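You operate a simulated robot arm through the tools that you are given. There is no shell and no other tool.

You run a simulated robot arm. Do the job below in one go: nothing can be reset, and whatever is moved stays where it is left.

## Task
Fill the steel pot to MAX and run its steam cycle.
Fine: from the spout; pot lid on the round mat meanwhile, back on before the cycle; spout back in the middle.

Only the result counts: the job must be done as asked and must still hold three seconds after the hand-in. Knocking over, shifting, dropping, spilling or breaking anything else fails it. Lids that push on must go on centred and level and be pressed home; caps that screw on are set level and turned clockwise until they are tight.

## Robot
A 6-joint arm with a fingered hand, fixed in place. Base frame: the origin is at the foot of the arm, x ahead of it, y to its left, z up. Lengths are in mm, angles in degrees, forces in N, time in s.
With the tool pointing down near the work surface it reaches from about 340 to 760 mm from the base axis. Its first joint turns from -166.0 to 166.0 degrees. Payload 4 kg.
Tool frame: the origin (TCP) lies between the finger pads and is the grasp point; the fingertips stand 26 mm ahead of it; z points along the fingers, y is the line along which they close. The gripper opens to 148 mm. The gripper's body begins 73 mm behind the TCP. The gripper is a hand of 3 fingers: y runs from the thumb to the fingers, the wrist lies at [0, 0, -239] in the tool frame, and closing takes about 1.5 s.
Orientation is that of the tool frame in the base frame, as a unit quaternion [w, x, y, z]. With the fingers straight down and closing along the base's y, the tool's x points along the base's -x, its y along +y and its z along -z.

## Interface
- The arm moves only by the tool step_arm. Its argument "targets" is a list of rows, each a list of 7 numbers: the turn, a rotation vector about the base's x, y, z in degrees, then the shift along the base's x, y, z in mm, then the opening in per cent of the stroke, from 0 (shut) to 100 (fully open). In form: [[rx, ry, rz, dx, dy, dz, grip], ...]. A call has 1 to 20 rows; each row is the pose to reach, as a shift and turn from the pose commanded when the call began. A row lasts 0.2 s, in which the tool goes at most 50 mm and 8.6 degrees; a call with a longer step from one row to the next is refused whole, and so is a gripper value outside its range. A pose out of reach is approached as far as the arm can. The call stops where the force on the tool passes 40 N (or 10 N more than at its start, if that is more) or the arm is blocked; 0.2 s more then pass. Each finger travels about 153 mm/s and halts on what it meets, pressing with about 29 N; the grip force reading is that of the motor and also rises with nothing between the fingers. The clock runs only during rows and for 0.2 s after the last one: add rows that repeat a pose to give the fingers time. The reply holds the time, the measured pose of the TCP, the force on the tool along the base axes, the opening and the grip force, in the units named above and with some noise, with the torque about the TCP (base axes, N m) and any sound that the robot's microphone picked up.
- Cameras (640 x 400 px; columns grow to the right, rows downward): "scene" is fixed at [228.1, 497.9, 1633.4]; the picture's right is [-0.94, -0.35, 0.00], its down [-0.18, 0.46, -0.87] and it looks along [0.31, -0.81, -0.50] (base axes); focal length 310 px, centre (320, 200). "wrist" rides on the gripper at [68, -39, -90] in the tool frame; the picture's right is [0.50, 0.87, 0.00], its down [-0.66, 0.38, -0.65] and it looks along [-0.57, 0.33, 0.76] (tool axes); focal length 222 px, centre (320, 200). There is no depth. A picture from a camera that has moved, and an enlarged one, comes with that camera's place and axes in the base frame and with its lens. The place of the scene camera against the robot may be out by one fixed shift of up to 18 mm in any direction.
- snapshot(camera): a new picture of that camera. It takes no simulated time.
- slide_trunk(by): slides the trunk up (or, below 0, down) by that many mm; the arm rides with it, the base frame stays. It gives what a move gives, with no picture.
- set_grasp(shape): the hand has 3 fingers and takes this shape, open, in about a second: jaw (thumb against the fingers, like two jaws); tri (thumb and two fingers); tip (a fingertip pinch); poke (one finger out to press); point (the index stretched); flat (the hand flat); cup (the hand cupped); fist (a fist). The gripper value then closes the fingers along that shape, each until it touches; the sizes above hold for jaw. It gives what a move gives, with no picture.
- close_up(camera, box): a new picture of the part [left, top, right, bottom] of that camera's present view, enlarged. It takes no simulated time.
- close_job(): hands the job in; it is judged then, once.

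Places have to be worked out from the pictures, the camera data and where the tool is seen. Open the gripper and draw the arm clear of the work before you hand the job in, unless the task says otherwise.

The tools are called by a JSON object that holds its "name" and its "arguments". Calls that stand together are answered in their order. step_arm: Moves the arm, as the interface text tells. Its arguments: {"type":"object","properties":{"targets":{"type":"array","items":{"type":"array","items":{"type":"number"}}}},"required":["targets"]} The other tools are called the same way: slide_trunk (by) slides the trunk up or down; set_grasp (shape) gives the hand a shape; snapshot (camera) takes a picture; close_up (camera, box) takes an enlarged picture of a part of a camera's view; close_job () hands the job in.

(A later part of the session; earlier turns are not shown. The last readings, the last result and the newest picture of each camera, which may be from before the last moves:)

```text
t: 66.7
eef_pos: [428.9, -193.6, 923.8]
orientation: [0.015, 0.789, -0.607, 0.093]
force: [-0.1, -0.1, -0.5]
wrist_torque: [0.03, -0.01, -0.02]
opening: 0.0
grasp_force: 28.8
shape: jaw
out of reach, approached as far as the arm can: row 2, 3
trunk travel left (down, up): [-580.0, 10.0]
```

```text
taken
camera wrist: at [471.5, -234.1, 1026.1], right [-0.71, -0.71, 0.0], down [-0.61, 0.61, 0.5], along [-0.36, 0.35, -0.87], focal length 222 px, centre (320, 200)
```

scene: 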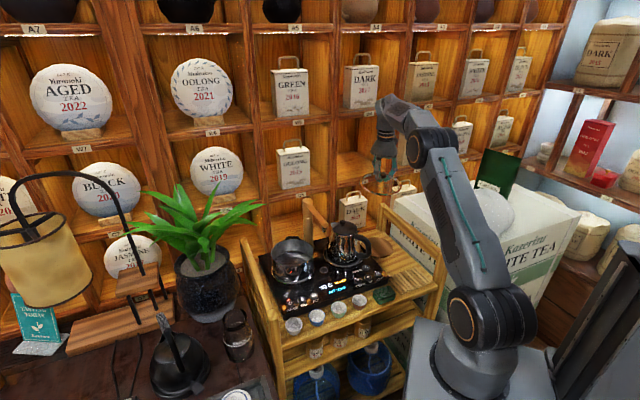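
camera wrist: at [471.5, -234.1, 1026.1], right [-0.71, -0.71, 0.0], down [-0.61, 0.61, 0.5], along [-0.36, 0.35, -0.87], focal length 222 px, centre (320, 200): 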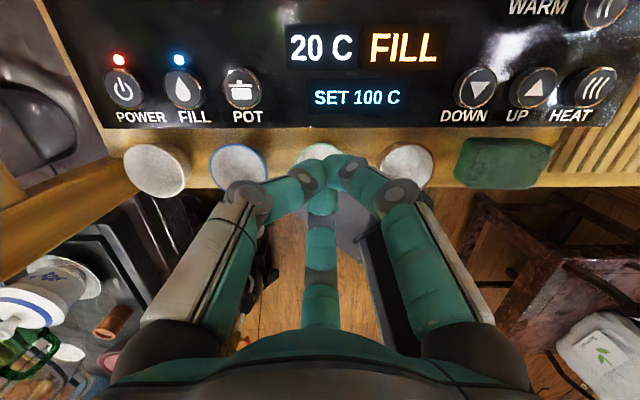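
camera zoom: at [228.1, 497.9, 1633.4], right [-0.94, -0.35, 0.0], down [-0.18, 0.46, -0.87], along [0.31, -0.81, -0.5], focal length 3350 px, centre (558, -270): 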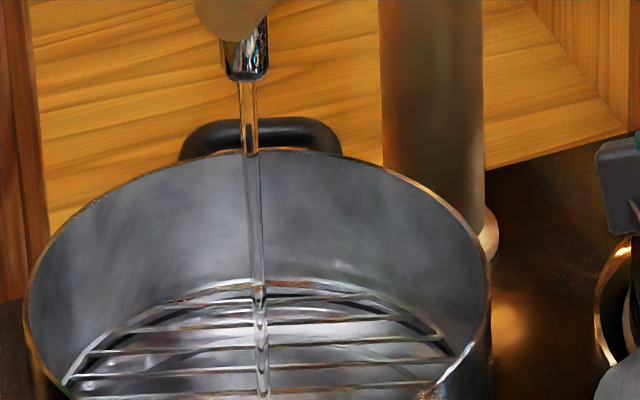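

The stream falls through a wire rack. There's a faint mark near the back wall just above the rack, so I'll zoom further.

{"name": "close_up", "arguments": {"camera": "scene", "box": [293, 243, 313, 256]}}

{"name": "close_up", "arguments": {"camera": "scene", "box": [282, 243, 302, 256]}}

```text
16.00 times, centred on (303, 250) of scene
camera zoom: at [228.1, 497.9, 1633.4], right [-0.94, -0.35, 0.0], down [-0.18, 0.46, -0.87], along [0.31, -0.81, -0.5], focal length 4958 px, centre (592, -592)
```

zoom: 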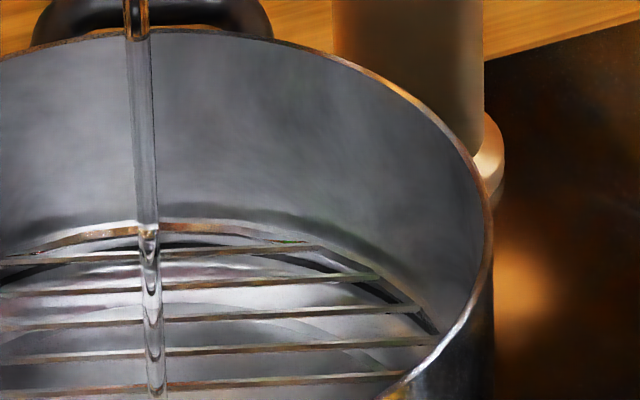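

```text
16.00 times, centred on (292, 250) of scene
camera zoom: at [228.1, 497.9, 1633.4], right [-0.94, -0.35, 0.0], down [-0.18, 0.46, -0.87], along [0.31, -0.81, -0.5], focal length 4958 px, centre (768, -592)
```

zoom: 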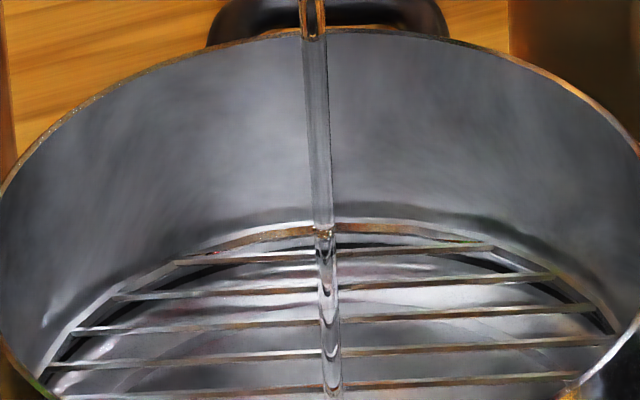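

I'll zoom in on the pot's front, where there's a red spot near the handle that could be a level window.

{"name": "close_up", "arguments": {"camera": "scene", "box": [280, 255, 312, 280]}}

{"name": "close_up", "arguments": {"camera": "scene", "box": [270, 235, 345, 285]}}

{"name": "close_up", "arguments": {"camera": "scene", "box": [284, 246, 314, 268]}}

```text
16.00 times, centred on (296, 268) of scene
camera zoom: at [228.1, 497.9, 1633.4], right [-0.94, -0.35, 0.0], down [-0.18, 0.46, -0.87], along [0.31, -0.81, -0.5], focal length 4958 px, centre (704, -880)
```

zoom: 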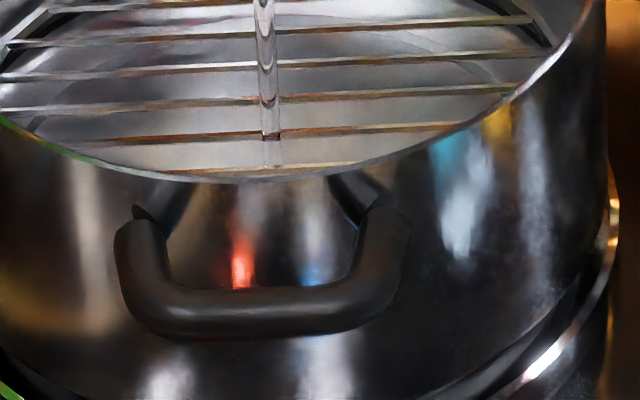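

```text
8.00 times, centred on (308, 260) of scene
camera zoom: at [228.1, 497.9, 1633.4], right [-0.94, -0.35, 0.0], down [-0.18, 0.46, -0.87], along [0.31, -0.81, -0.5], focal length 2479 px, centre (420, -280)
```

zoom: 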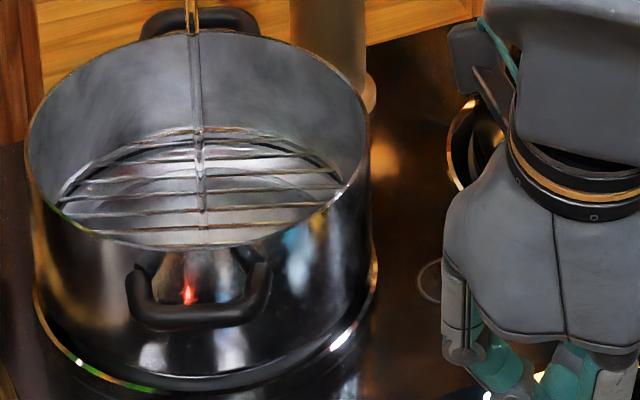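

```text
16.00 times, centred on (299, 257) of scene
camera zoom: at [228.1, 497.9, 1633.4], right [-0.94, -0.35, 0.0], down [-0.18, 0.46, -0.87], along [0.31, -0.81, -0.5], focal length 4958 px, centre (656, -712)
```

zoom: 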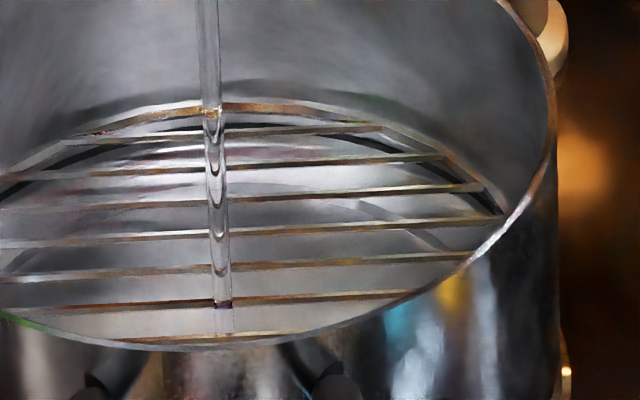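

No mark shows from this side; the red and blue spots are only lamp reflections. To avoid overfilling I'll press FILL again to pause, then inspect the inner wall with the wrist camera.

{"name": "step_arm", "arguments": {"targets": [[0, 0, 0, 35, 12, -10, 0], [0, 0, 0, 71, 25, -20, 0], [0, 0, 0, 106, 36.6, -31, 0], [0, 0, 0, 106, 36.6, -48, 0], [0, 0, 0, 106, 36.6, -48, 0], [0, 0, 0, 106, 36.6, -25, 0]]}}

{"name": "snapshot", "arguments": {"camera": "wrist"}}

```text
t: 68.1
eef_pos: [532.2, -156.9, 898.0]
orientation: [0.018, 0.788, -0.608, 0.098]
force: [0.7, -0.3, -0.1]
wrist_torque: [-0.03, 0.01, 0.0]
opening: 0.2
grasp_force: 28.8
shape: jaw
trunk travel left (down, up): [-580.0, 10.0]
heard: click
```

```text
taken
camera wrist: at [574.6, -196.0, 1000.7], right [-0.71, -0.7, 0.01], down [-0.61, 0.62, 0.49], along [-0.35, 0.34, -0.87], focal length 222 px, centre (320, 200)
```

wrist: 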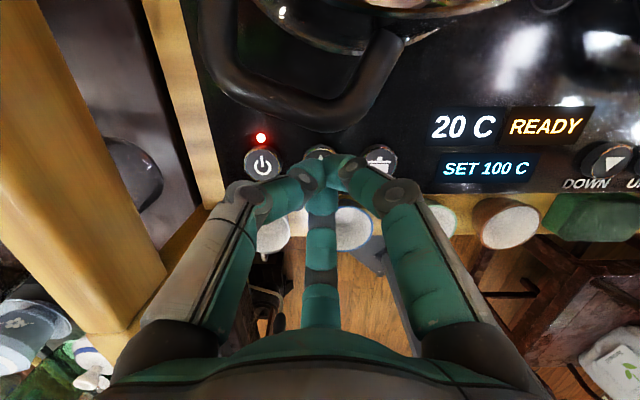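

READY is showing, so the fill paused after about 3 s. I'll rise to z≈1115 and move over the pot, above the spout, to look down at the inner wall.

{"name": "step_arm", "arguments": {"targets": [[0, 0, 0, 0, 0, 45, 0], [0, 0, 0, 0, 0, 90, 0], [0, 0, 0, 0, 0, 135, 0], [0, 0, 0, 0, 0, 180, 0], [0, 0, 0, 0, 0, 217, 0], [0, 0, 0, 20, -30, 217, 0], [0, 0, 0, 42, -62, 217, 0], [0, 0, 0, 62, -94, 217, 0], [0, 0, 0, 62, -94, 217, 0]]}}

{"name": "snapshot", "arguments": {"camera": "wrist"}}

{"name": "close_up", "arguments": {"camera": "scene", "box": [265, 205, 335, 275]}}

```text
t: 70.1
eef_pos: [596.6, -249.5, 1113.0]
orientation: [0.017, 0.788, -0.607, 0.098]
force: [-0.8, -0.2, 0.6]
wrist_torque: [0.01, -0.01, 0.0]
opening: 0.1
grasp_force: 29.2
shape: jaw
trunk travel left (down, up): [-580.0, 10.0]
```

```text
taken
camera wrist: at [638.8, -288.1, 1217.2], right [-0.71, -0.7, 0.01], down [-0.61, 0.62, 0.49], along [-0.35, 0.34, -0.87], focal length 222 px, centre (320, 200)
```

wrist: 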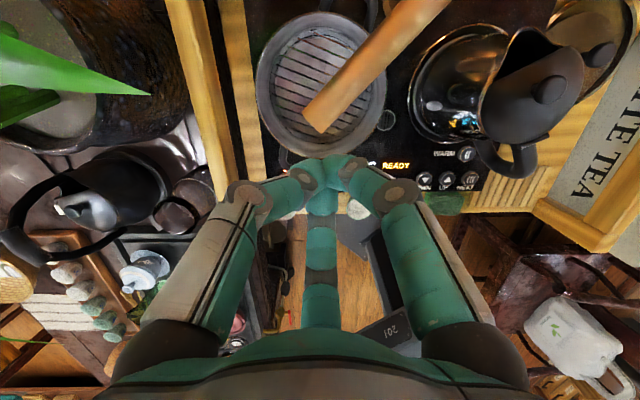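

```text
5.71 times, centred on (300, 240) of scene
camera zoom: at [228.1, 497.9, 1633.4], right [-0.94, -0.35, 0.0], down [-0.18, 0.46, -0.87], along [0.31, -0.81, -0.5], focal length 1771 px, centre (434, -29)
```

zoom: 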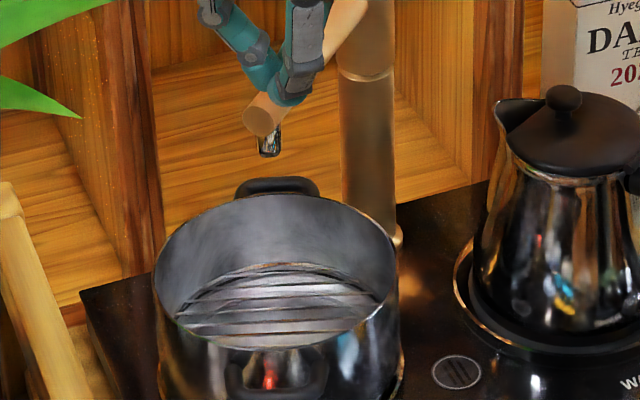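

I now have a view straight into the pot. I'll enlarge the interior to look for level marks.

{"name": "close_up", "arguments": {"camera": "wrist", "box": [250, 5, 400, 165]}}

{"name": "close_up", "arguments": {"camera": "wrist", "box": [250, 80, 330, 160]}}

{"name": "close_up", "arguments": {"camera": "wrist", "box": [320, 80, 395, 160]}}

{"name": "close_up", "arguments": {"camera": "wrist", "box": [250, 5, 390, 90]}}

```text
2.50 times, centred on (325, 85) of wrist
camera zoom: at [638.8, -288.1, 1217.2], right [-0.71, -0.7, 0.01], down [-0.61, 0.62, 0.49], along [-0.35, 0.34, -0.87], focal length 555 px, centre (308, 488)
```

zoom: 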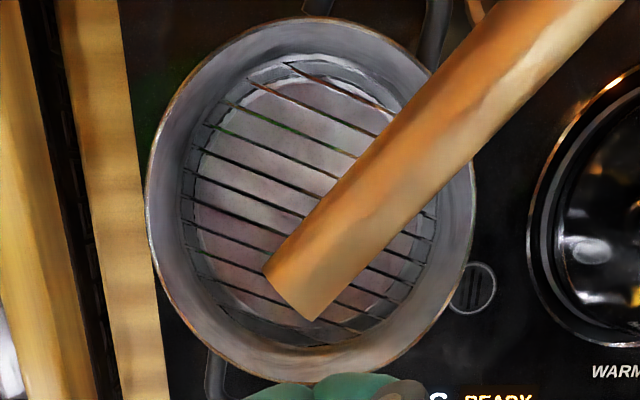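

```text
5.00 times, centred on (290, 120) of wrist
camera zoom: at [638.8, -288.1, 1217.2], right [-0.71, -0.7, 0.01], down [-0.61, 0.62, 0.49], along [-0.35, 0.34, -0.87], focal length 1111 px, centre (470, 600)
```

zoom: 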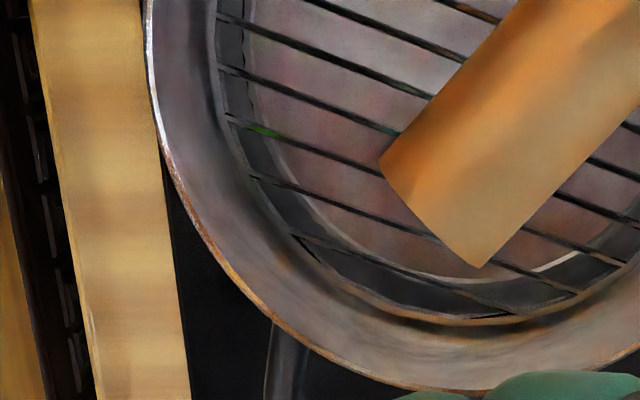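

```text
5.00 times, centred on (358, 120) of wrist
camera zoom: at [638.8, -288.1, 1217.2], right [-0.71, -0.7, 0.01], down [-0.61, 0.62, 0.49], along [-0.35, 0.34, -0.87], focal length 1111 px, centre (132, 600)
```

zoom: 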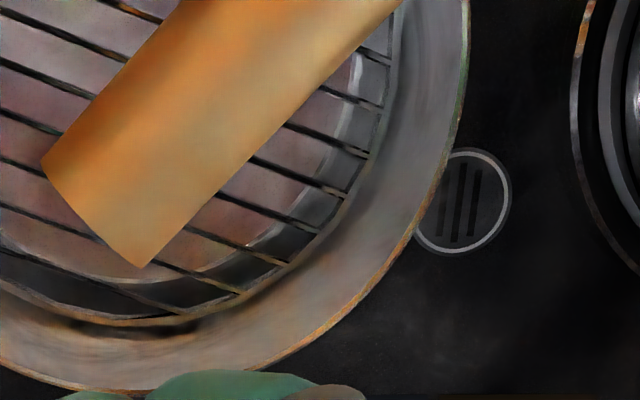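

```text
4.57 times, centred on (320, 48) of wrist
camera zoom: at [638.8, -288.1, 1217.2], right [-0.71, -0.7, 0.01], down [-0.61, 0.62, 0.49], along [-0.35, 0.34, -0.87], focal length 1015 px, centre (320, 897)
```

zoom: 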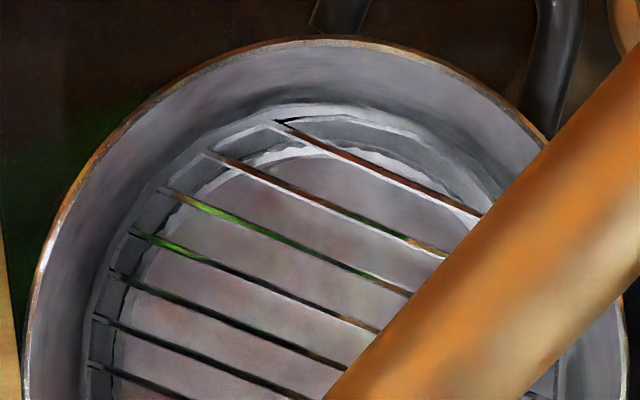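

No mark is visible above the rack. I'll zoom at maximum into the scene view between the slats and at the wall below the rack, to find the waterline and any mark there.

{"name": "close_up", "arguments": {"camera": "scene", "box": [290, 246, 310, 260]}}

{"name": "close_up", "arguments": {"camera": "scene", "box": [282, 248, 298, 258]}}

{"name": "close_up", "arguments": {"camera": "wrist", "box": [268, 95, 318, 150]}}

{"name": "close_up", "arguments": {"camera": "wrist", "box": [310, 105, 370, 160]}}

```text
16.00 times, centred on (300, 253) of scene
camera zoom: at [228.1, 497.9, 1633.4], right [-0.94, -0.35, 0.0], down [-0.18, 0.46, -0.87], along [0.31, -0.81, -0.5], focal length 4958 px, centre (640, -648)
```

zoom: 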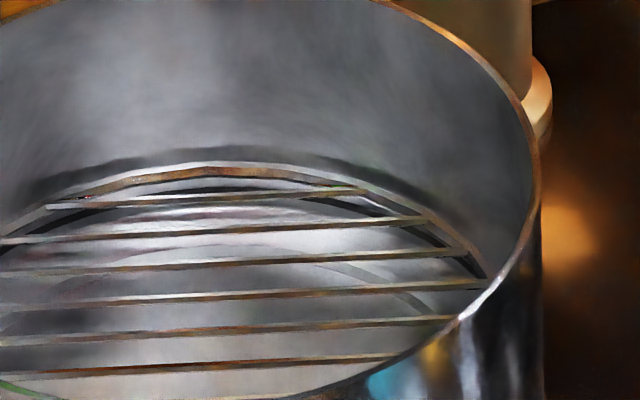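

```text
16.00 times, centred on (290, 253) of scene
camera zoom: at [228.1, 497.9, 1633.4], right [-0.94, -0.35, 0.0], down [-0.18, 0.46, -0.87], along [0.31, -0.81, -0.5], focal length 4958 px, centre (800, -648)
```

zoom: 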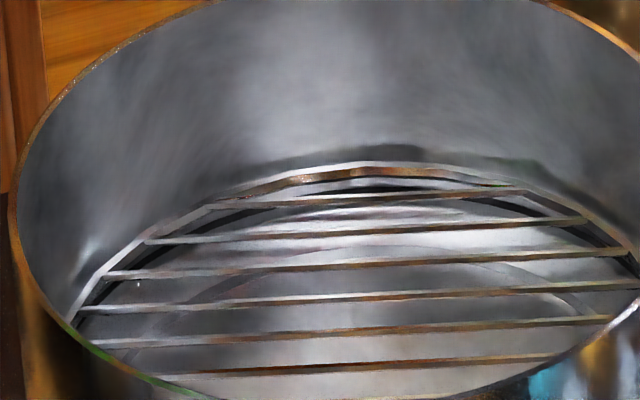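

```text
7.27 times, centred on (293, 122) of wrist
camera zoom: at [638.8, -288.1, 1217.2], right [-0.71, -0.7, 0.01], down [-0.61, 0.62, 0.49], along [-0.35, 0.34, -0.87], focal length 1615 px, centre (516, 764)
```

zoom: 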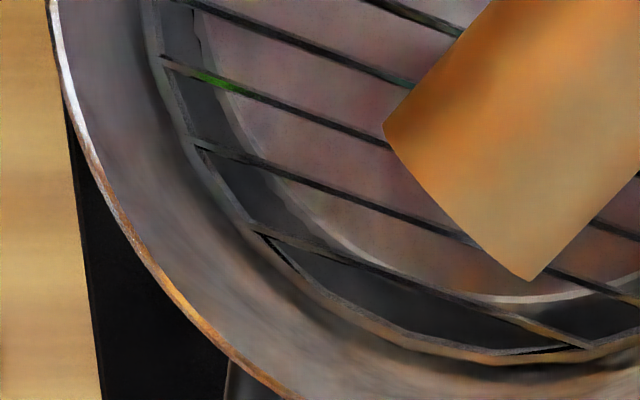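

```text
7.27 times, centred on (340, 132) of wrist
camera zoom: at [638.8, -288.1, 1217.2], right [-0.71, -0.7, 0.01], down [-0.61, 0.62, 0.49], along [-0.35, 0.34, -0.87], focal length 1615 px, centre (174, 691)
```

zoom: 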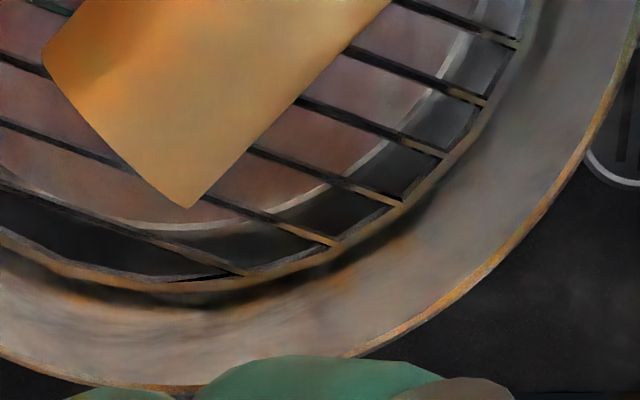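

There's no mark on the walls, so the fill may stop by itself at MAX or change the display. I'll go back, press FILL again, and hover over the button, watching the display and the visible part of the pot.

{"name": "step_arm", "arguments": {"targets": [[0, 0, 0, -20, 31, 0, 0], [0, 0, 0, -41, 62, 0, 0], [0, 0, 0, -62, 92.5, 0, 0], [0, 0, 0, -62, 92.5, -45, 0], [0, 0, 0, -62, 92.5, -90, 0], [0, 0, 0, -62, 92.5, -135, 0], [0, 0, 0, -62, 92.5, -180, 0], [0, 0, 0, -62, 92.5, -218, 0], [0, 0, 0, -62, 92.5, -237, 0], [0, 0, 0, -62, 92.5, -237, 0], [0, 0, 0, -62, 92.5, -219, 0]]}}

{"name": "snapshot", "arguments": {"camera": "wrist"}}

{"name": "close_up", "arguments": {"camera": "scene", "box": [275, 205, 315, 265]}}

```text
t: 72.5
eef_pos: [530.0, -159.9, 897.6]
orientation: [0.017, 0.788, -0.607, 0.098]
force: [0.0, 0.1, 0.4]
wrist_torque: [-0.01, 0.01, 0.0]
opening: 0.0
grasp_force: 29.3
shape: jaw
trunk travel left (down, up): [-580.0, 10.0]
heard: click
```

```text
taken
camera wrist: at [573.0, -198.5, 1000.6], right [-0.71, -0.7, 0.01], down [-0.61, 0.62, 0.49], along [-0.35, 0.34, -0.87], focal length 222 px, centre (320, 200)
```

wrist: 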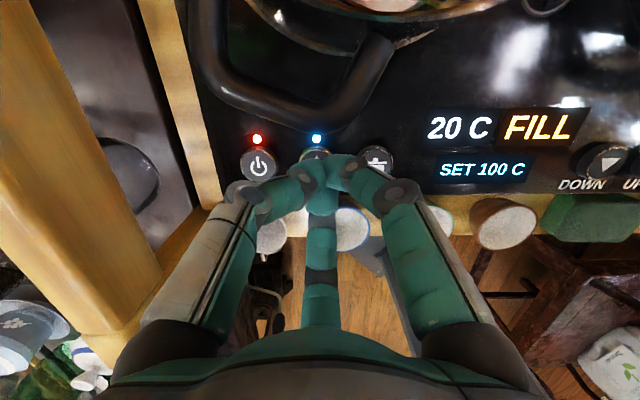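

```text
6.67 times, centred on (295, 235) of scene
camera zoom: at [228.1, 497.9, 1633.4], right [-0.94, -0.35, 0.0], down [-0.18, 0.46, -0.87], along [0.31, -0.81, -0.5], focal length 2066 px, centre (487, -33)
```

zoom: 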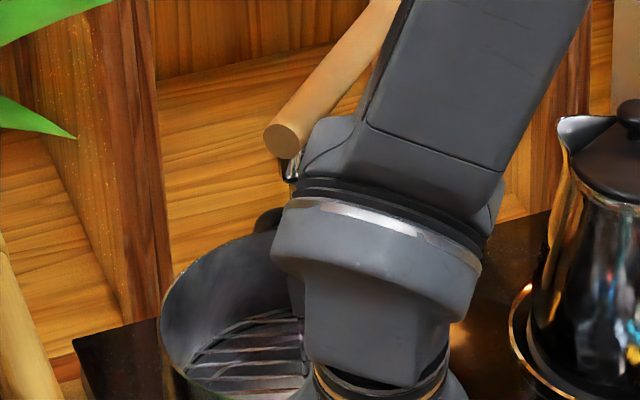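

FILL is running again. I'll wait about 1 s and check.

{"name": "step_arm", "arguments": {"targets": [[0, 0, 0, 0, 0, 0, 0], [0, 0, 0, 0, 0, 0, 0], [0, 0, 0, 0, 0, 0, 0], [0, 0, 0, 0, 0, 0, 0]]}}

{"name": "close_up", "arguments": {"camera": "scene", "box": [278, 240, 302, 268]}}

{"name": "close_up", "arguments": {"camera": "wrist", "box": [210, 90, 640, 210]}}

```text
t: 73.5
eef_pos: [529.3, -159.2, 897.3]
orientation: [0.018, 0.788, -0.607, 0.098]
force: [0.8, 0.2, -0.5]
wrist_torque: [-0.01, -0.03, -0.02]
opening: 0.0
grasp_force: 28.5
shape: jaw
trunk travel left (down, up): [-580.0, 10.0]
```

```text
14.29 times, centred on (290, 254) of scene
camera zoom: at [228.1, 497.9, 1633.4], right [-0.94, -0.35, 0.0], down [-0.18, 0.46, -0.87], along [0.31, -0.81, -0.5], focal length 4427 px, centre (749, -571)
```

zoom: 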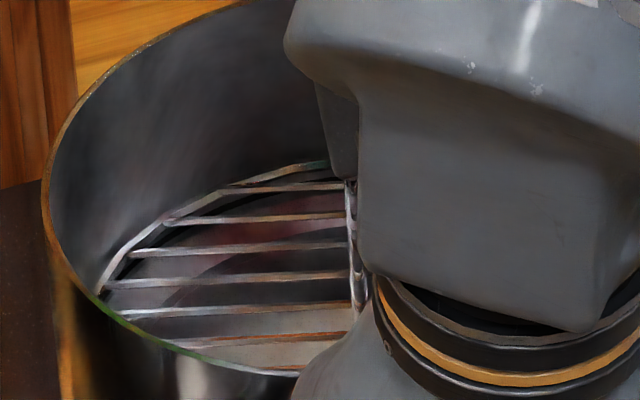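

```text
1.49 times, centred on (425, 150) of wrist
camera zoom: at [573.2, -198.5, 1000.6], right [-0.71, -0.7, 0.01], down [-0.61, 0.62, 0.49], along [-0.35, 0.34, -0.87], focal length 331 px, centre (164, 274)
```

zoom: 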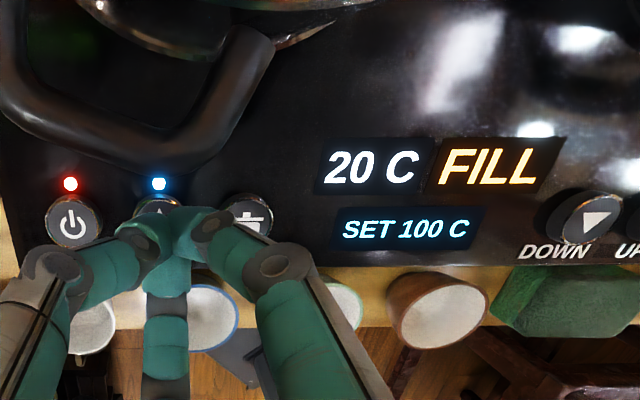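

The water is still below the rack and the display still reads FILL. I'll wait another 1.4 s.

{"name": "step_arm", "arguments": {"targets": [[0, 0, 0, 0, 0, 0, 0], [0, 0, 0, 0, 0, 0, 0], [0, 0, 0, 0, 0, 0, 0], [0, 0, 0, 0, 0, 0, 0], [0, 0, 0, 0, 0, 0, 0], [0, 0, 0, 0, 0, 0, 0]]}}

{"name": "close_up", "arguments": {"camera": "scene", "box": [278, 240, 302, 268]}}

{"name": "close_up", "arguments": {"camera": "wrist", "box": [210, 90, 640, 210]}}

```text
t: 74.9
eef_pos: [531.5, -159.9, 897.6]
orientation: [0.018, 0.789, -0.607, 0.099]
force: [-0.3, -0.1, -0.1]
wrist_torque: [0.0, 0.03, 0.01]
opening: 0.3
grasp_force: 28.9
shape: jaw
trunk travel left (down, up): [-580.0, 10.0]
```

```text
14.29 times, centred on (290, 254) of scene
camera zoom: at [228.1, 497.9, 1633.4], right [-0.94, -0.35, 0.0], down [-0.18, 0.46, -0.87], along [0.31, -0.81, -0.5], focal length 4427 px, centre (749, -571)
```

zoom: 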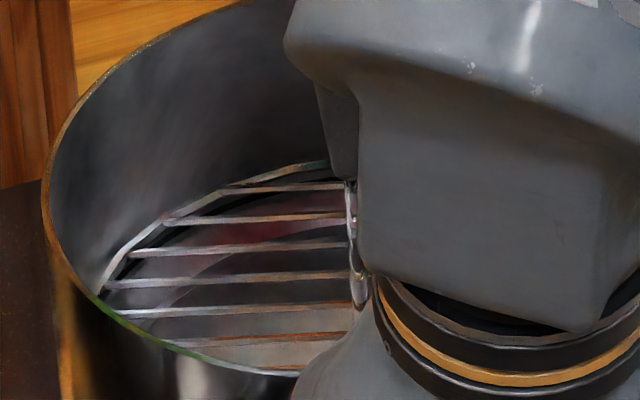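

```text
1.49 times, centred on (425, 150) of wrist
camera zoom: at [573.2, -198.5, 1000.6], right [-0.71, -0.7, 0.01], down [-0.61, 0.62, 0.49], along [-0.35, 0.34, -0.87], focal length 331 px, centre (164, 274)
```

zoom: 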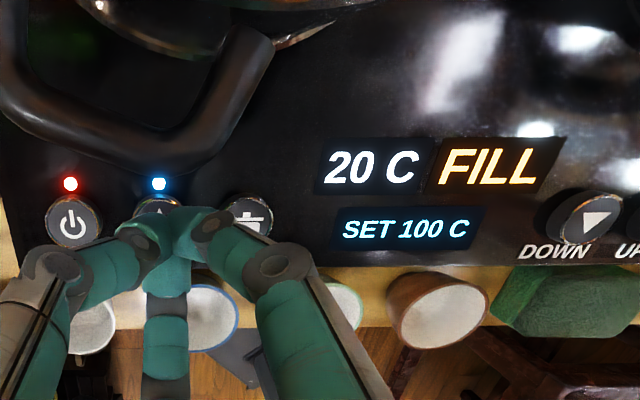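

The waterline curve is creeping up slowly. I'll wait another 2 s.

{"name": "step_arm", "arguments": {"targets": [[0, 0, 0, 0, 0, 0, 0], [0, 0, 0, 0, 0, 0, 0], [0, 0, 0, 0, 0, 0, 0], [0, 0, 0, 0, 0, 0, 0], [0, 0, 0, 0, 0, 0, 0], [0, 0, 0, 0, 0, 0, 0], [0, 0, 0, 0, 0, 0, 0], [0, 0, 0, 0, 0, 0, 0], [0, 0, 0, 0, 0, 0, 0]]}}

{"name": "close_up", "arguments": {"camera": "scene", "box": [278, 240, 302, 268]}}

{"name": "snapshot", "arguments": {"camera": "wrist"}}

```text
t: 76.9
eef_pos: [532.3, -158.8, 896.1]
orientation: [0.019, 0.788, -0.608, 0.098]
force: [0.8, -0.5, -0.3]
wrist_torque: [0.02, 0.0, 0.0]
opening: 0.0
grasp_force: 29.2
shape: jaw
trunk travel left (down, up): [-580.0, 10.0]
```

```text
14.29 times, centred on (290, 254) of scene
camera zoom: at [228.1, 497.9, 1633.4], right [-0.94, -0.35, 0.0], down [-0.18, 0.46, -0.87], along [0.31, -0.81, -0.5], focal length 4427 px, centre (749, -571)
```

zoom: 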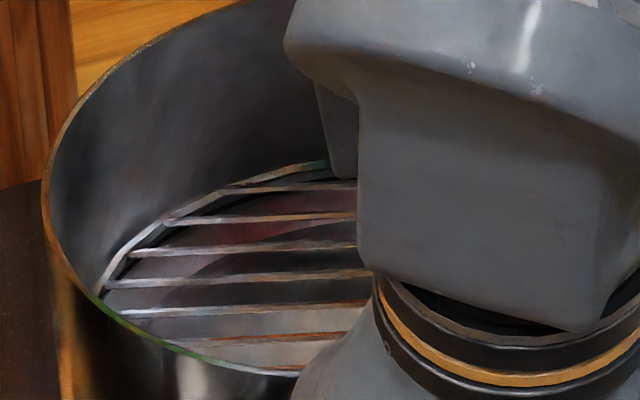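

```text
taken
camera wrist: at [573.1, -198.5, 1000.6], right [-0.71, -0.7, 0.01], down [-0.61, 0.62, 0.49], along [-0.35, 0.34, -0.87], focal length 222 px, centre (320, 200)
```

wrist: 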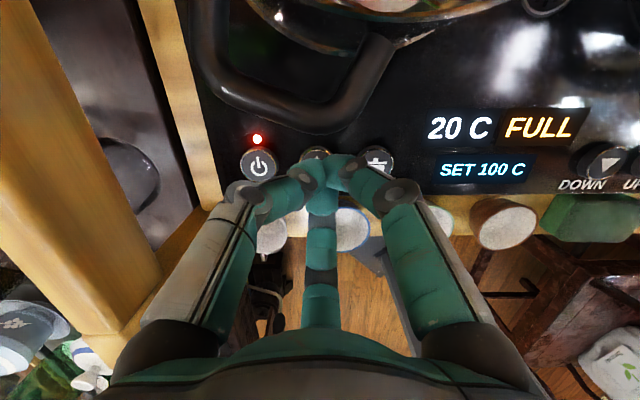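

The display reads FULL and the FILL lamp is off, so it stopped by itself at MAX. Next the spout goes back to the middle; a plant leaf tip at about (701,-254,1115) blocks pushing from the far side, so I'll straddle the bar with open fingers and draw it back with the thumb. First I rise and level the hand.

{"name": "step_arm", "arguments": {"targets": [[0, 0, 0, 0, 0, 40, 0], [4.3, 4.3, 0, 0, 0, 85, 30], [8.5, 8.5, 0, 0, 0, 130, 60], [8.5, 8.5, 0, 0, 0, 175, 75], [8.5, 8.5, 0, 0, 0, 220, 75], [8.5, 8.5, 0, 0, 0, 245, 75], [8.5, 8.5, 0, 0, 0, 245, 75]]}}

{"name": "step_arm", "arguments": {"targets": [[0, 0, -4, 20, -40, 0, 75], [0, 0, -8, 40, -80, 0, 75], [0, 0, -9, 58, -115, 0, 75], [0, 0, -9, 77, -150, 0, 75], [0, 0, -9, 77, -150, 0, 75]]}}

{"name": "snapshot", "arguments": {"camera": "wrist"}}

{"name": "close_up", "arguments": {"camera": "scene", "box": [240, 150, 360, 270]}}

```text
t: 78.5
eef_pos: [534.3, -156.7, 1142.4]
orientation: [0.005, 0.793, -0.61, -0.006]
force: [0.0, 0.4, 0.3]
wrist_torque: [-0.02, 0.01, 0.0]
opening: 106.0
grasp_force: 0.1
shape: jaw
trunk travel left (down, up): [-580.0, 10.0]
```

```text
t: 79.7
eef_pos: [613.3, -310.1, 1140.1]
orientation: [0.004, 0.742, -0.67, -0.006]
force: [0.3, -0.4, -0.7]
wrist_torque: [0.01, 0.0, 0.02]
opening: 106.0
grasp_force: 0.0
shape: jaw
trunk travel left (down, up): [-580.0, 10.0]
```

```text
taken
camera wrist: at [658.9, -371.0, 1229.3], right [-0.81, -0.59, 0.01], down [-0.43, 0.61, 0.66], along [-0.39, 0.53, -0.75], focal length 222 px, centre (320, 200)
```

wrist: 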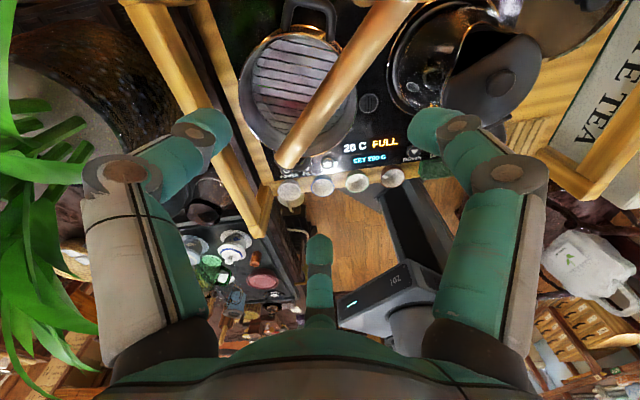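

```text
3.33 times, centred on (300, 210) of scene
camera zoom: at [228.1, 497.9, 1633.4], right [-0.94, -0.35, 0.0], down [-0.18, 0.46, -0.87], along [0.31, -0.81, -0.5], focal length 1033 px, centre (387, 167)
```

zoom: 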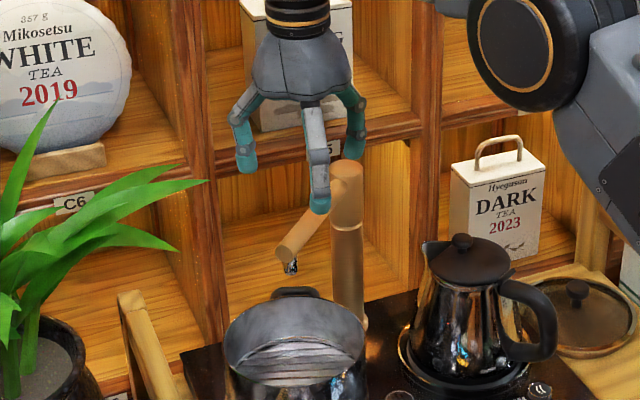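

The bar now runs nearly along y at x≈616, with its tip at (614,-261). I'll shift 10 mm to −x so the fingers clear it on both sides, and lower to straddle it at z≈1050.

{"name": "step_arm", "arguments": {"targets": [[0, 0, 0, -10, 0, 0, 75], [0, 0, 0, -10, 0, -30, 75], [0, 0, 0, -10, 0, -60, 75], [0, 0, 0, -10, 0, -60, 75]]}}

{"name": "snapshot", "arguments": {"camera": "wrist"}}

{"name": "close_up", "arguments": {"camera": "scene", "box": [240, 150, 360, 270]}}

```text
t: 80.7
eef_pos: [601.7, -310.2, 1079.0]
orientation: [0.004, 0.742, -0.671, -0.005]
force: [-0.8, 0.2, -0.8]
wrist_torque: [-0.02, 0.03, 0.01]
opening: 106.1
grasp_force: 0.1
shape: jaw
trunk travel left (down, up): [-580.0, 10.0]
```

```text
taken
camera wrist: at [648.6, -371.2, 1169.0], right [-0.81, -0.59, 0.01], down [-0.43, 0.61, 0.66], along [-0.39, 0.53, -0.75], focal length 222 px, centre (320, 200)
```

wrist: 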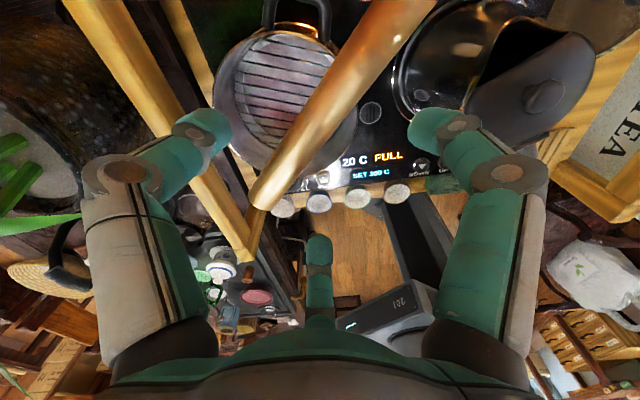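

```text
3.33 times, centred on (300, 210) of scene
camera zoom: at [228.1, 497.9, 1633.4], right [-0.94, -0.35, 0.0], down [-0.18, 0.46, -0.87], along [0.31, -0.81, -0.5], focal length 1033 px, centre (387, 167)
```

zoom: 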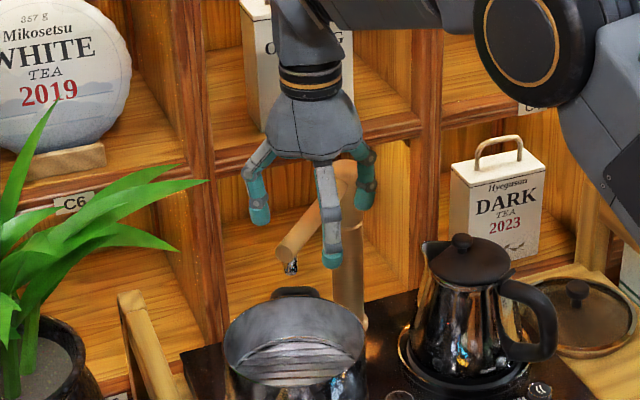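

The bar sits between the thumb and the other fingers. I'll lower the rest of the way to z≈1050.

{"name": "step_arm", "arguments": {"targets": [[0, 0, 0, 0, 0, -15, 75], [0, 0, 0, 0, 0, -29, 75], [0, 0, 0, 0, 0, -29, 75]]}}

{"name": "snapshot", "arguments": {"camera": "wrist"}}

```text
t: 81.5
eef_pos: [601.3, -310.7, 1050.7]
orientation: [0.005, 0.743, -0.67, -0.007]
force: [0.6, 0.1, -0.8]
wrist_torque: [-0.01, 0.02, 0.0]
opening: 106.0
grasp_force: 0.2
shape: jaw
trunk travel left (down, up): [-580.0, 10.0]
```

```text
taken
camera wrist: at [648.1, -370.4, 1139.2], right [-0.81, -0.59, 0.01], down [-0.43, 0.61, 0.66], along [-0.39, 0.53, -0.75], focal length 222 px, centre (320, 200)
```

wrist: 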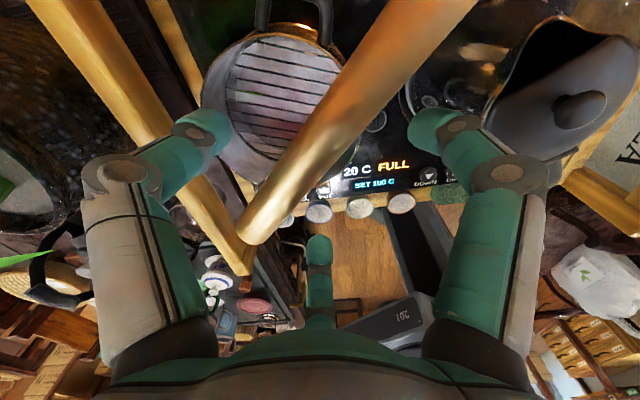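

The fingers straddle the bar cleanly. I'll pull it along its arc toward the middle, most of the way first, with a small yaw.

{"name": "step_arm", "arguments": {"targets": [[0, 0, 0, -11, 0, 0, 75], [0, 0, 0, -22, 0, 0, 75], [0, 0, 2, -30, -3.5, 0, 75], [0, 0, 4, -38, -7.4, 0, 75], [0, 0, 5, -45, -12, 0, 75], [0, 0, 6, -52, -17, 0, 75], [0, 0, 8, -64, -28, 0, 75], [0, 0, 10, -74.6, -40, 0, 75], [0, 0, 10, -74.6, -40, 0, 75]]}}

{"name": "snapshot", "arguments": {"camera": "wrist"}}

{"name": "close_up", "arguments": {"camera": "scene", "box": [260, 170, 380, 290]}}

```text
t: 83.5
eef_pos: [524.8, -350.3, 1050.7]
orientation: [0.005, 0.798, -0.602, -0.005]
force: [-0.5, 0.4, -0.6]
wrist_torque: [0.0, -0.01, 0.01]
opening: 106.4
grasp_force: 0.1
shape: jaw
trunk travel left (down, up): [-580.0, 10.0]
```

```text
taken
camera wrist: at [582.1, -402.1, 1139.7], right [-0.7, -0.72, 0.01], down [-0.53, 0.53, 0.66], along [-0.48, 0.46, -0.75], focal length 222 px, centre (320, 200)
```

wrist: 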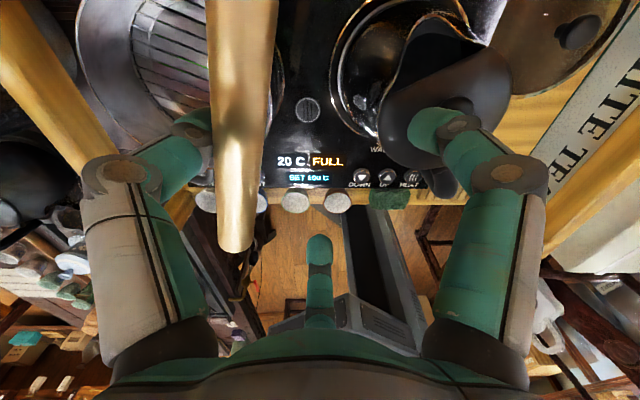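

```text
3.33 times, centred on (320, 230) of scene
camera zoom: at [228.1, 497.9, 1633.4], right [-0.94, -0.35, 0.0], down [-0.18, 0.46, -0.87], along [0.31, -0.81, -0.5], focal length 1033 px, centre (320, 100)
```

zoom: 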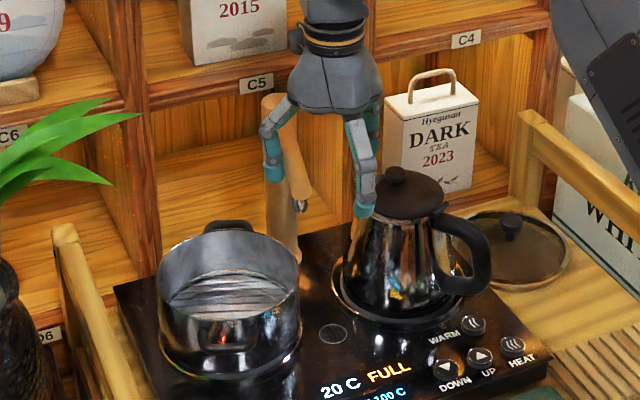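

The bar is now at about 120°, and the drain at (514,-317) shows the middle position is about 135°. I'll pull the remaining 12–15° in small steps.

{"name": "step_arm", "arguments": {"targets": [[0, 0, 1, -5, -7.5, 0, 75], [0, 0, 2, -10, -15, 0, 75], [0, 0, 2, -12, -19, 0, 75], [0, 0, 2, -12, -19, 0, 75]]}}

{"name": "snapshot", "arguments": {"camera": "wrist"}}

{"name": "close_up", "arguments": {"camera": "scene", "box": [240, 190, 460, 330]}}

```text
t: 84.5
eef_pos: [513.7, -368.2, 1051.8]
orientation: [0.004, 0.808, -0.589, -0.005]
force: [-0.2, 0.1, 0.6]
wrist_torque: [0.01, -0.02, 0.02]
opening: 106.3
grasp_force: 0.0
shape: jaw
trunk travel left (down, up): [-580.0, 10.0]
```

```text
taken
camera wrist: at [572.2, -418.6, 1140.9], right [-0.67, -0.74, 0.01], down [-0.55, 0.51, 0.66], along [-0.5, 0.44, -0.75], focal length 222 px, centre (320, 200)
```

wrist: 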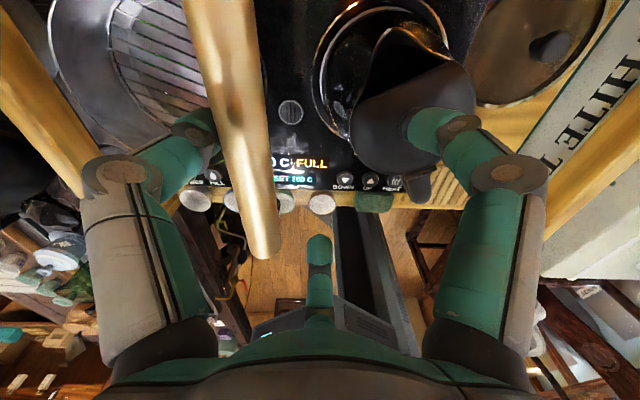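

```text
2.86 times, centred on (350, 260) of scene
camera zoom: at [228.1, 497.9, 1633.4], right [-0.94, -0.35, 0.0], down [-0.18, 0.46, -0.87], along [0.31, -0.81, -0.5], focal length 885 px, centre (234, 29)
```

zoom: 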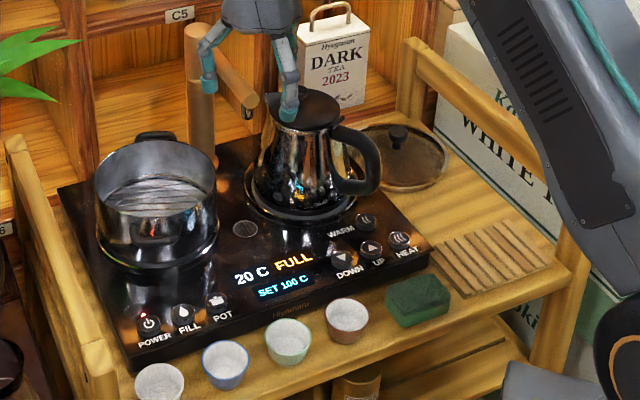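

This looks nearly the same as the initial image. I'll take the same close-up as at the start to compare the spout tip exactly.

{"name": "close_up", "arguments": {"camera": "scene", "box": [310, 205, 410, 305]}}

```text
4.00 times, centred on (360, 255) of scene
camera zoom: at [228.1, 497.9, 1633.4], right [-0.94, -0.35, 0.0], down [-0.18, 0.46, -0.87], along [0.31, -0.81, -0.5], focal length 1240 px, centre (160, -20)
```

zoom: 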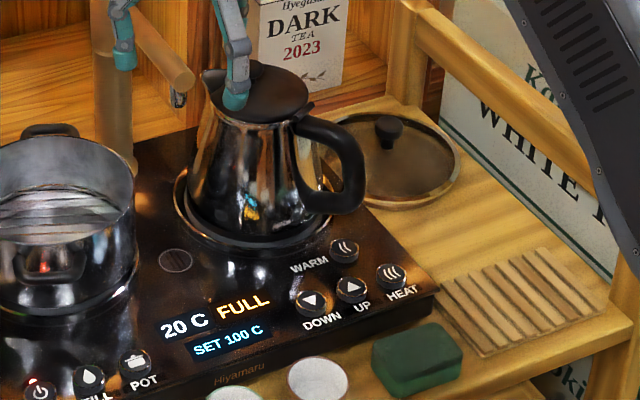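

The spout tip matches its starting position within about a millimetre. I'll ease off the bar, rise, and travel to the lid on the mat, yawing back about 60°.

{"name": "step_arm", "arguments": {"targets": [[0, 0, 0, 5, 5, 0, 75], [0, 0, 0, 5, 5, 40, 75], [0, 0, 0, 5, 5, 85, 75], [0, 0, -7.5, -14, -22, 85, 75], [0, 0, -15, -33, -50, 85, 60], [0, 0, -22.5, -52, -78, 85, 45], [0, 0, -30, -71, -106, 85, 40], [0, 0, -37.5, -90, -134, 85, 40], [0, 0, -45, -109, -162, 85, 40], [0, 0, -52.5, -128, -190, 85, 40], [0, 0, -60, -142, -217, 85, 40], [0, 0, -60, -142, -217, 85, 40]]}}

{"name": "snapshot", "arguments": {"camera": "wrist"}}

{"name": "close_up", "arguments": {"camera": "scene", "box": [310, 205, 410, 305]}}

```text
t: 87.1
eef_pos: [369.4, -586.3, 1135.8]
orientation: [-0.002, -0.404, 0.915, 0.006]
force: [0.1, 0.2, 0.5]
wrist_torque: [-0.02, 0.0, -0.01]
opening: 57.2
grasp_force: 0.1
shape: jaw
trunk travel left (down, up): [-580.0, 10.0]
```

```text
taken
camera wrist: at [353.3, -660.8, 1225.1], right [-0.98, 0.21, 0.01], down [0.17, 0.73, 0.66], along [0.13, 0.65, -0.75], focal length 222 px, centre (320, 200)
```

wrist: 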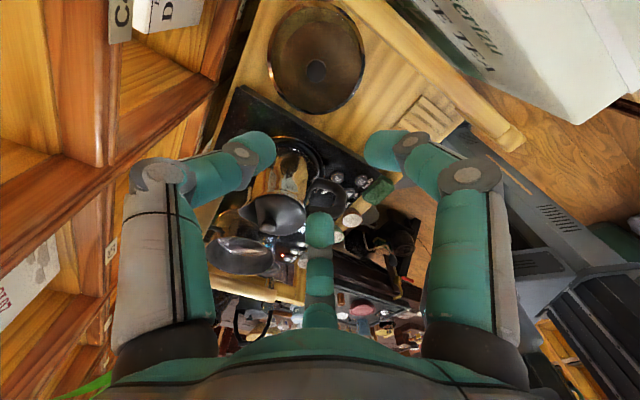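

```text
4.00 times, centred on (360, 255) of scene
camera zoom: at [228.1, 497.9, 1633.4], right [-0.94, -0.35, 0.0], down [-0.18, 0.46, -0.87], along [0.31, -0.81, -0.5], focal length 1240 px, centre (160, -20)
```

zoom: 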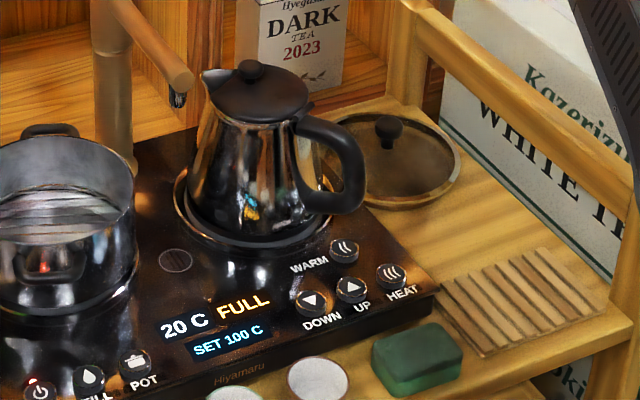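

The spout is unchanged from its start position, and the lid knob computes to (371,-591). I'll descend above it to z≈930 and refine.

{"name": "step_arm", "arguments": {"targets": [[0, 0, 0, 1.5, -4.5, -45, 40], [0, 0, 0, 1.5, -4.5, -90, 40], [0, 0, 0, 1.5, -4.5, -135, 40], [0, 0, 0, 1.5, -4.5, -180, 40], [0, 0, 0, 1.5, -4.5, -210, 40], [0, 0, 0, 1.5, -4.5, -210, 40]]}}

{"name": "snapshot", "arguments": {"camera": "wrist"}}

{"name": "close_up", "arguments": {"camera": "scene", "box": [340, 190, 430, 280]}}

```text
t: 88.5
eef_pos: [372.0, -590.2, 927.2]
orientation: [-0.001, -0.405, 0.914, 0.007]
force: [0.0, 0.1, 0.6]
wrist_torque: [0.01, -0.02, -0.04]
opening: 57.0
grasp_force: 0.0
shape: jaw
trunk travel left (down, up): [-580.0, 10.0]
```

```text
taken
camera wrist: at [356.5, -664.5, 1015.8], right [-0.98, 0.21, 0.01], down [0.16, 0.73, 0.66], along [0.13, 0.65, -0.75], focal length 222 px, centre (320, 200)
```

wrist: 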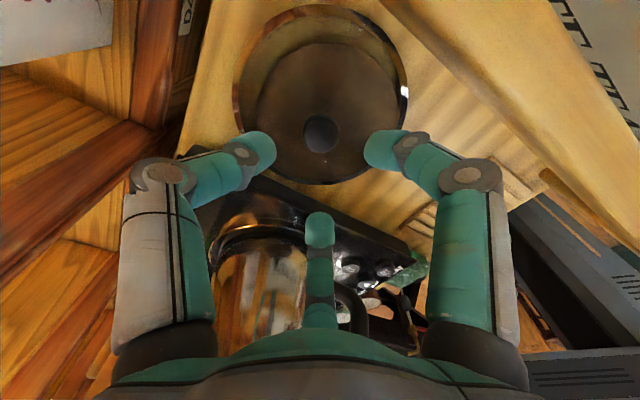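

```text
4.44 times, centred on (385, 235) of scene
camera zoom: at [228.1, 497.9, 1633.4], right [-0.94, -0.35, 0.0], down [-0.18, 0.46, -0.87], along [0.31, -0.81, -0.5], focal length 1377 px, centre (31, 44)
```

zoom: 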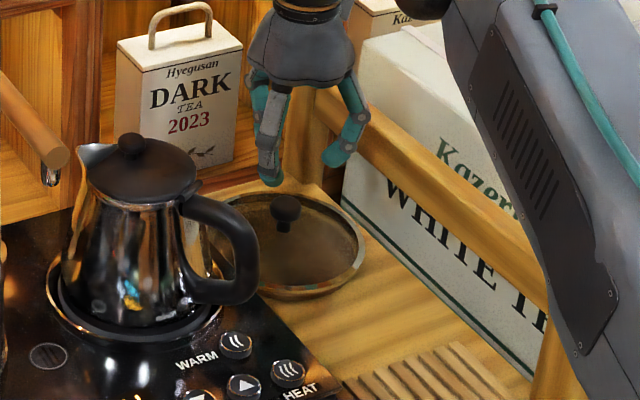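

The knob is at about (370,-591,855). I'll lower so the fingertips end just above the glass, as in the first grasp.

{"name": "step_arm", "arguments": {"targets": [[0, 0, 0, -1.5, -0.5, -30, 40], [0, 0, 0, -1.5, -0.5, -50, 40], [0, 0, 0, -1.5, -0.5, -60, 40], [0, 0, 0, -1.5, -0.5, -60, 40]]}}

{"name": "close_up", "arguments": {"camera": "wrist", "box": [220, 80, 440, 280]}}

{"name": "close_up", "arguments": {"camera": "scene", "box": [340, 190, 430, 280]}}

```text
t: 89.5
eef_pos: [371.7, -590.2, 865.8]
orientation: [-0.001, -0.405, 0.914, 0.007]
force: [-0.2, -0.5, 0.8]
wrist_torque: [0.01, 0.01, -0.02]
opening: 57.2
grasp_force: 0.0
shape: jaw
trunk travel left (down, up): [-580.0, 10.0]
```

```text
2.00 times, centred on (330, 180) of wrist
camera zoom: at [355.6, -665.1, 955.1], right [-0.98, 0.21, 0.01], down [0.16, 0.73, 0.66], along [0.13, 0.65, -0.75], focal length 444 px, centre (300, 240)
```

zoom: 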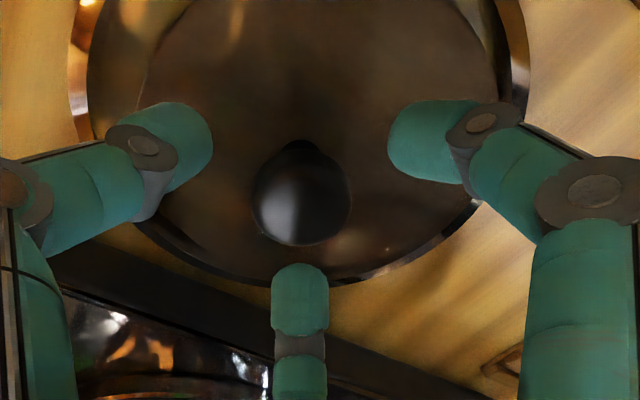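

```text
4.44 times, centred on (385, 235) of scene
camera zoom: at [228.1, 497.9, 1633.4], right [-0.94, -0.35, 0.0], down [-0.18, 0.46, -0.87], along [0.31, -0.81, -0.5], focal length 1377 px, centre (31, 44)
```

zoom: 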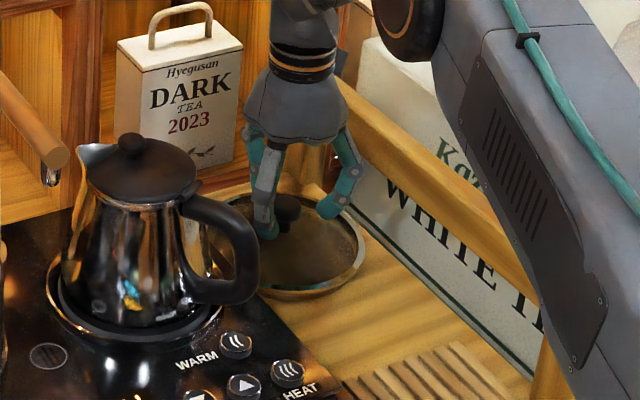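

The knob is on-axis but about 12 mm lower relative to the hand than in the first grasp. I'll lower 12 mm and check for contact.

{"name": "step_arm", "arguments": {"targets": [[0, 0, 0, 0, 0, -7, 40], [0, 0, 0, 0, 0, -12, 40], [0, 0, 0, 0, 0, -12, 40]]}}

{"name": "close_up", "arguments": {"camera": "wrist", "box": [220, 80, 440, 280]}}

```text
t: 90.3
eef_pos: [371.1, -588.6, 854.8]
orientation: [-0.001, -0.406, 0.914, 0.007]
force: [0.4, 0.1, 1.1]
wrist_torque: [0.05, 0.02, 0.0]
opening: 57.3
grasp_force: 0.1
shape: jaw
trunk travel left (down, up): [-580.0, 10.0]
```

```text
2.00 times, centred on (330, 180) of wrist
camera zoom: at [355.6, -664.9, 943.7], right [-0.98, 0.21, 0.01], down [0.16, 0.73, 0.66], along [0.13, 0.65, -0.75], focal length 444 px, centre (300, 240)
```

zoom: 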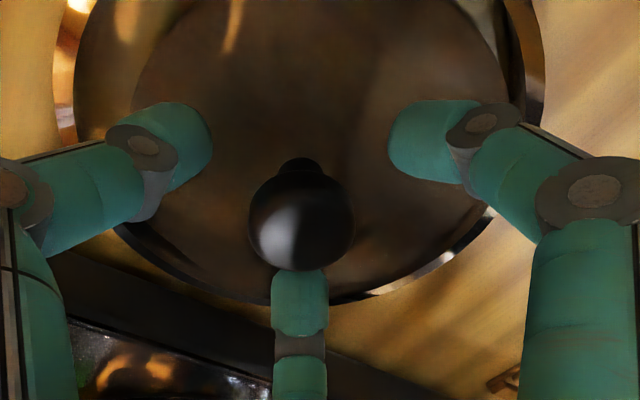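

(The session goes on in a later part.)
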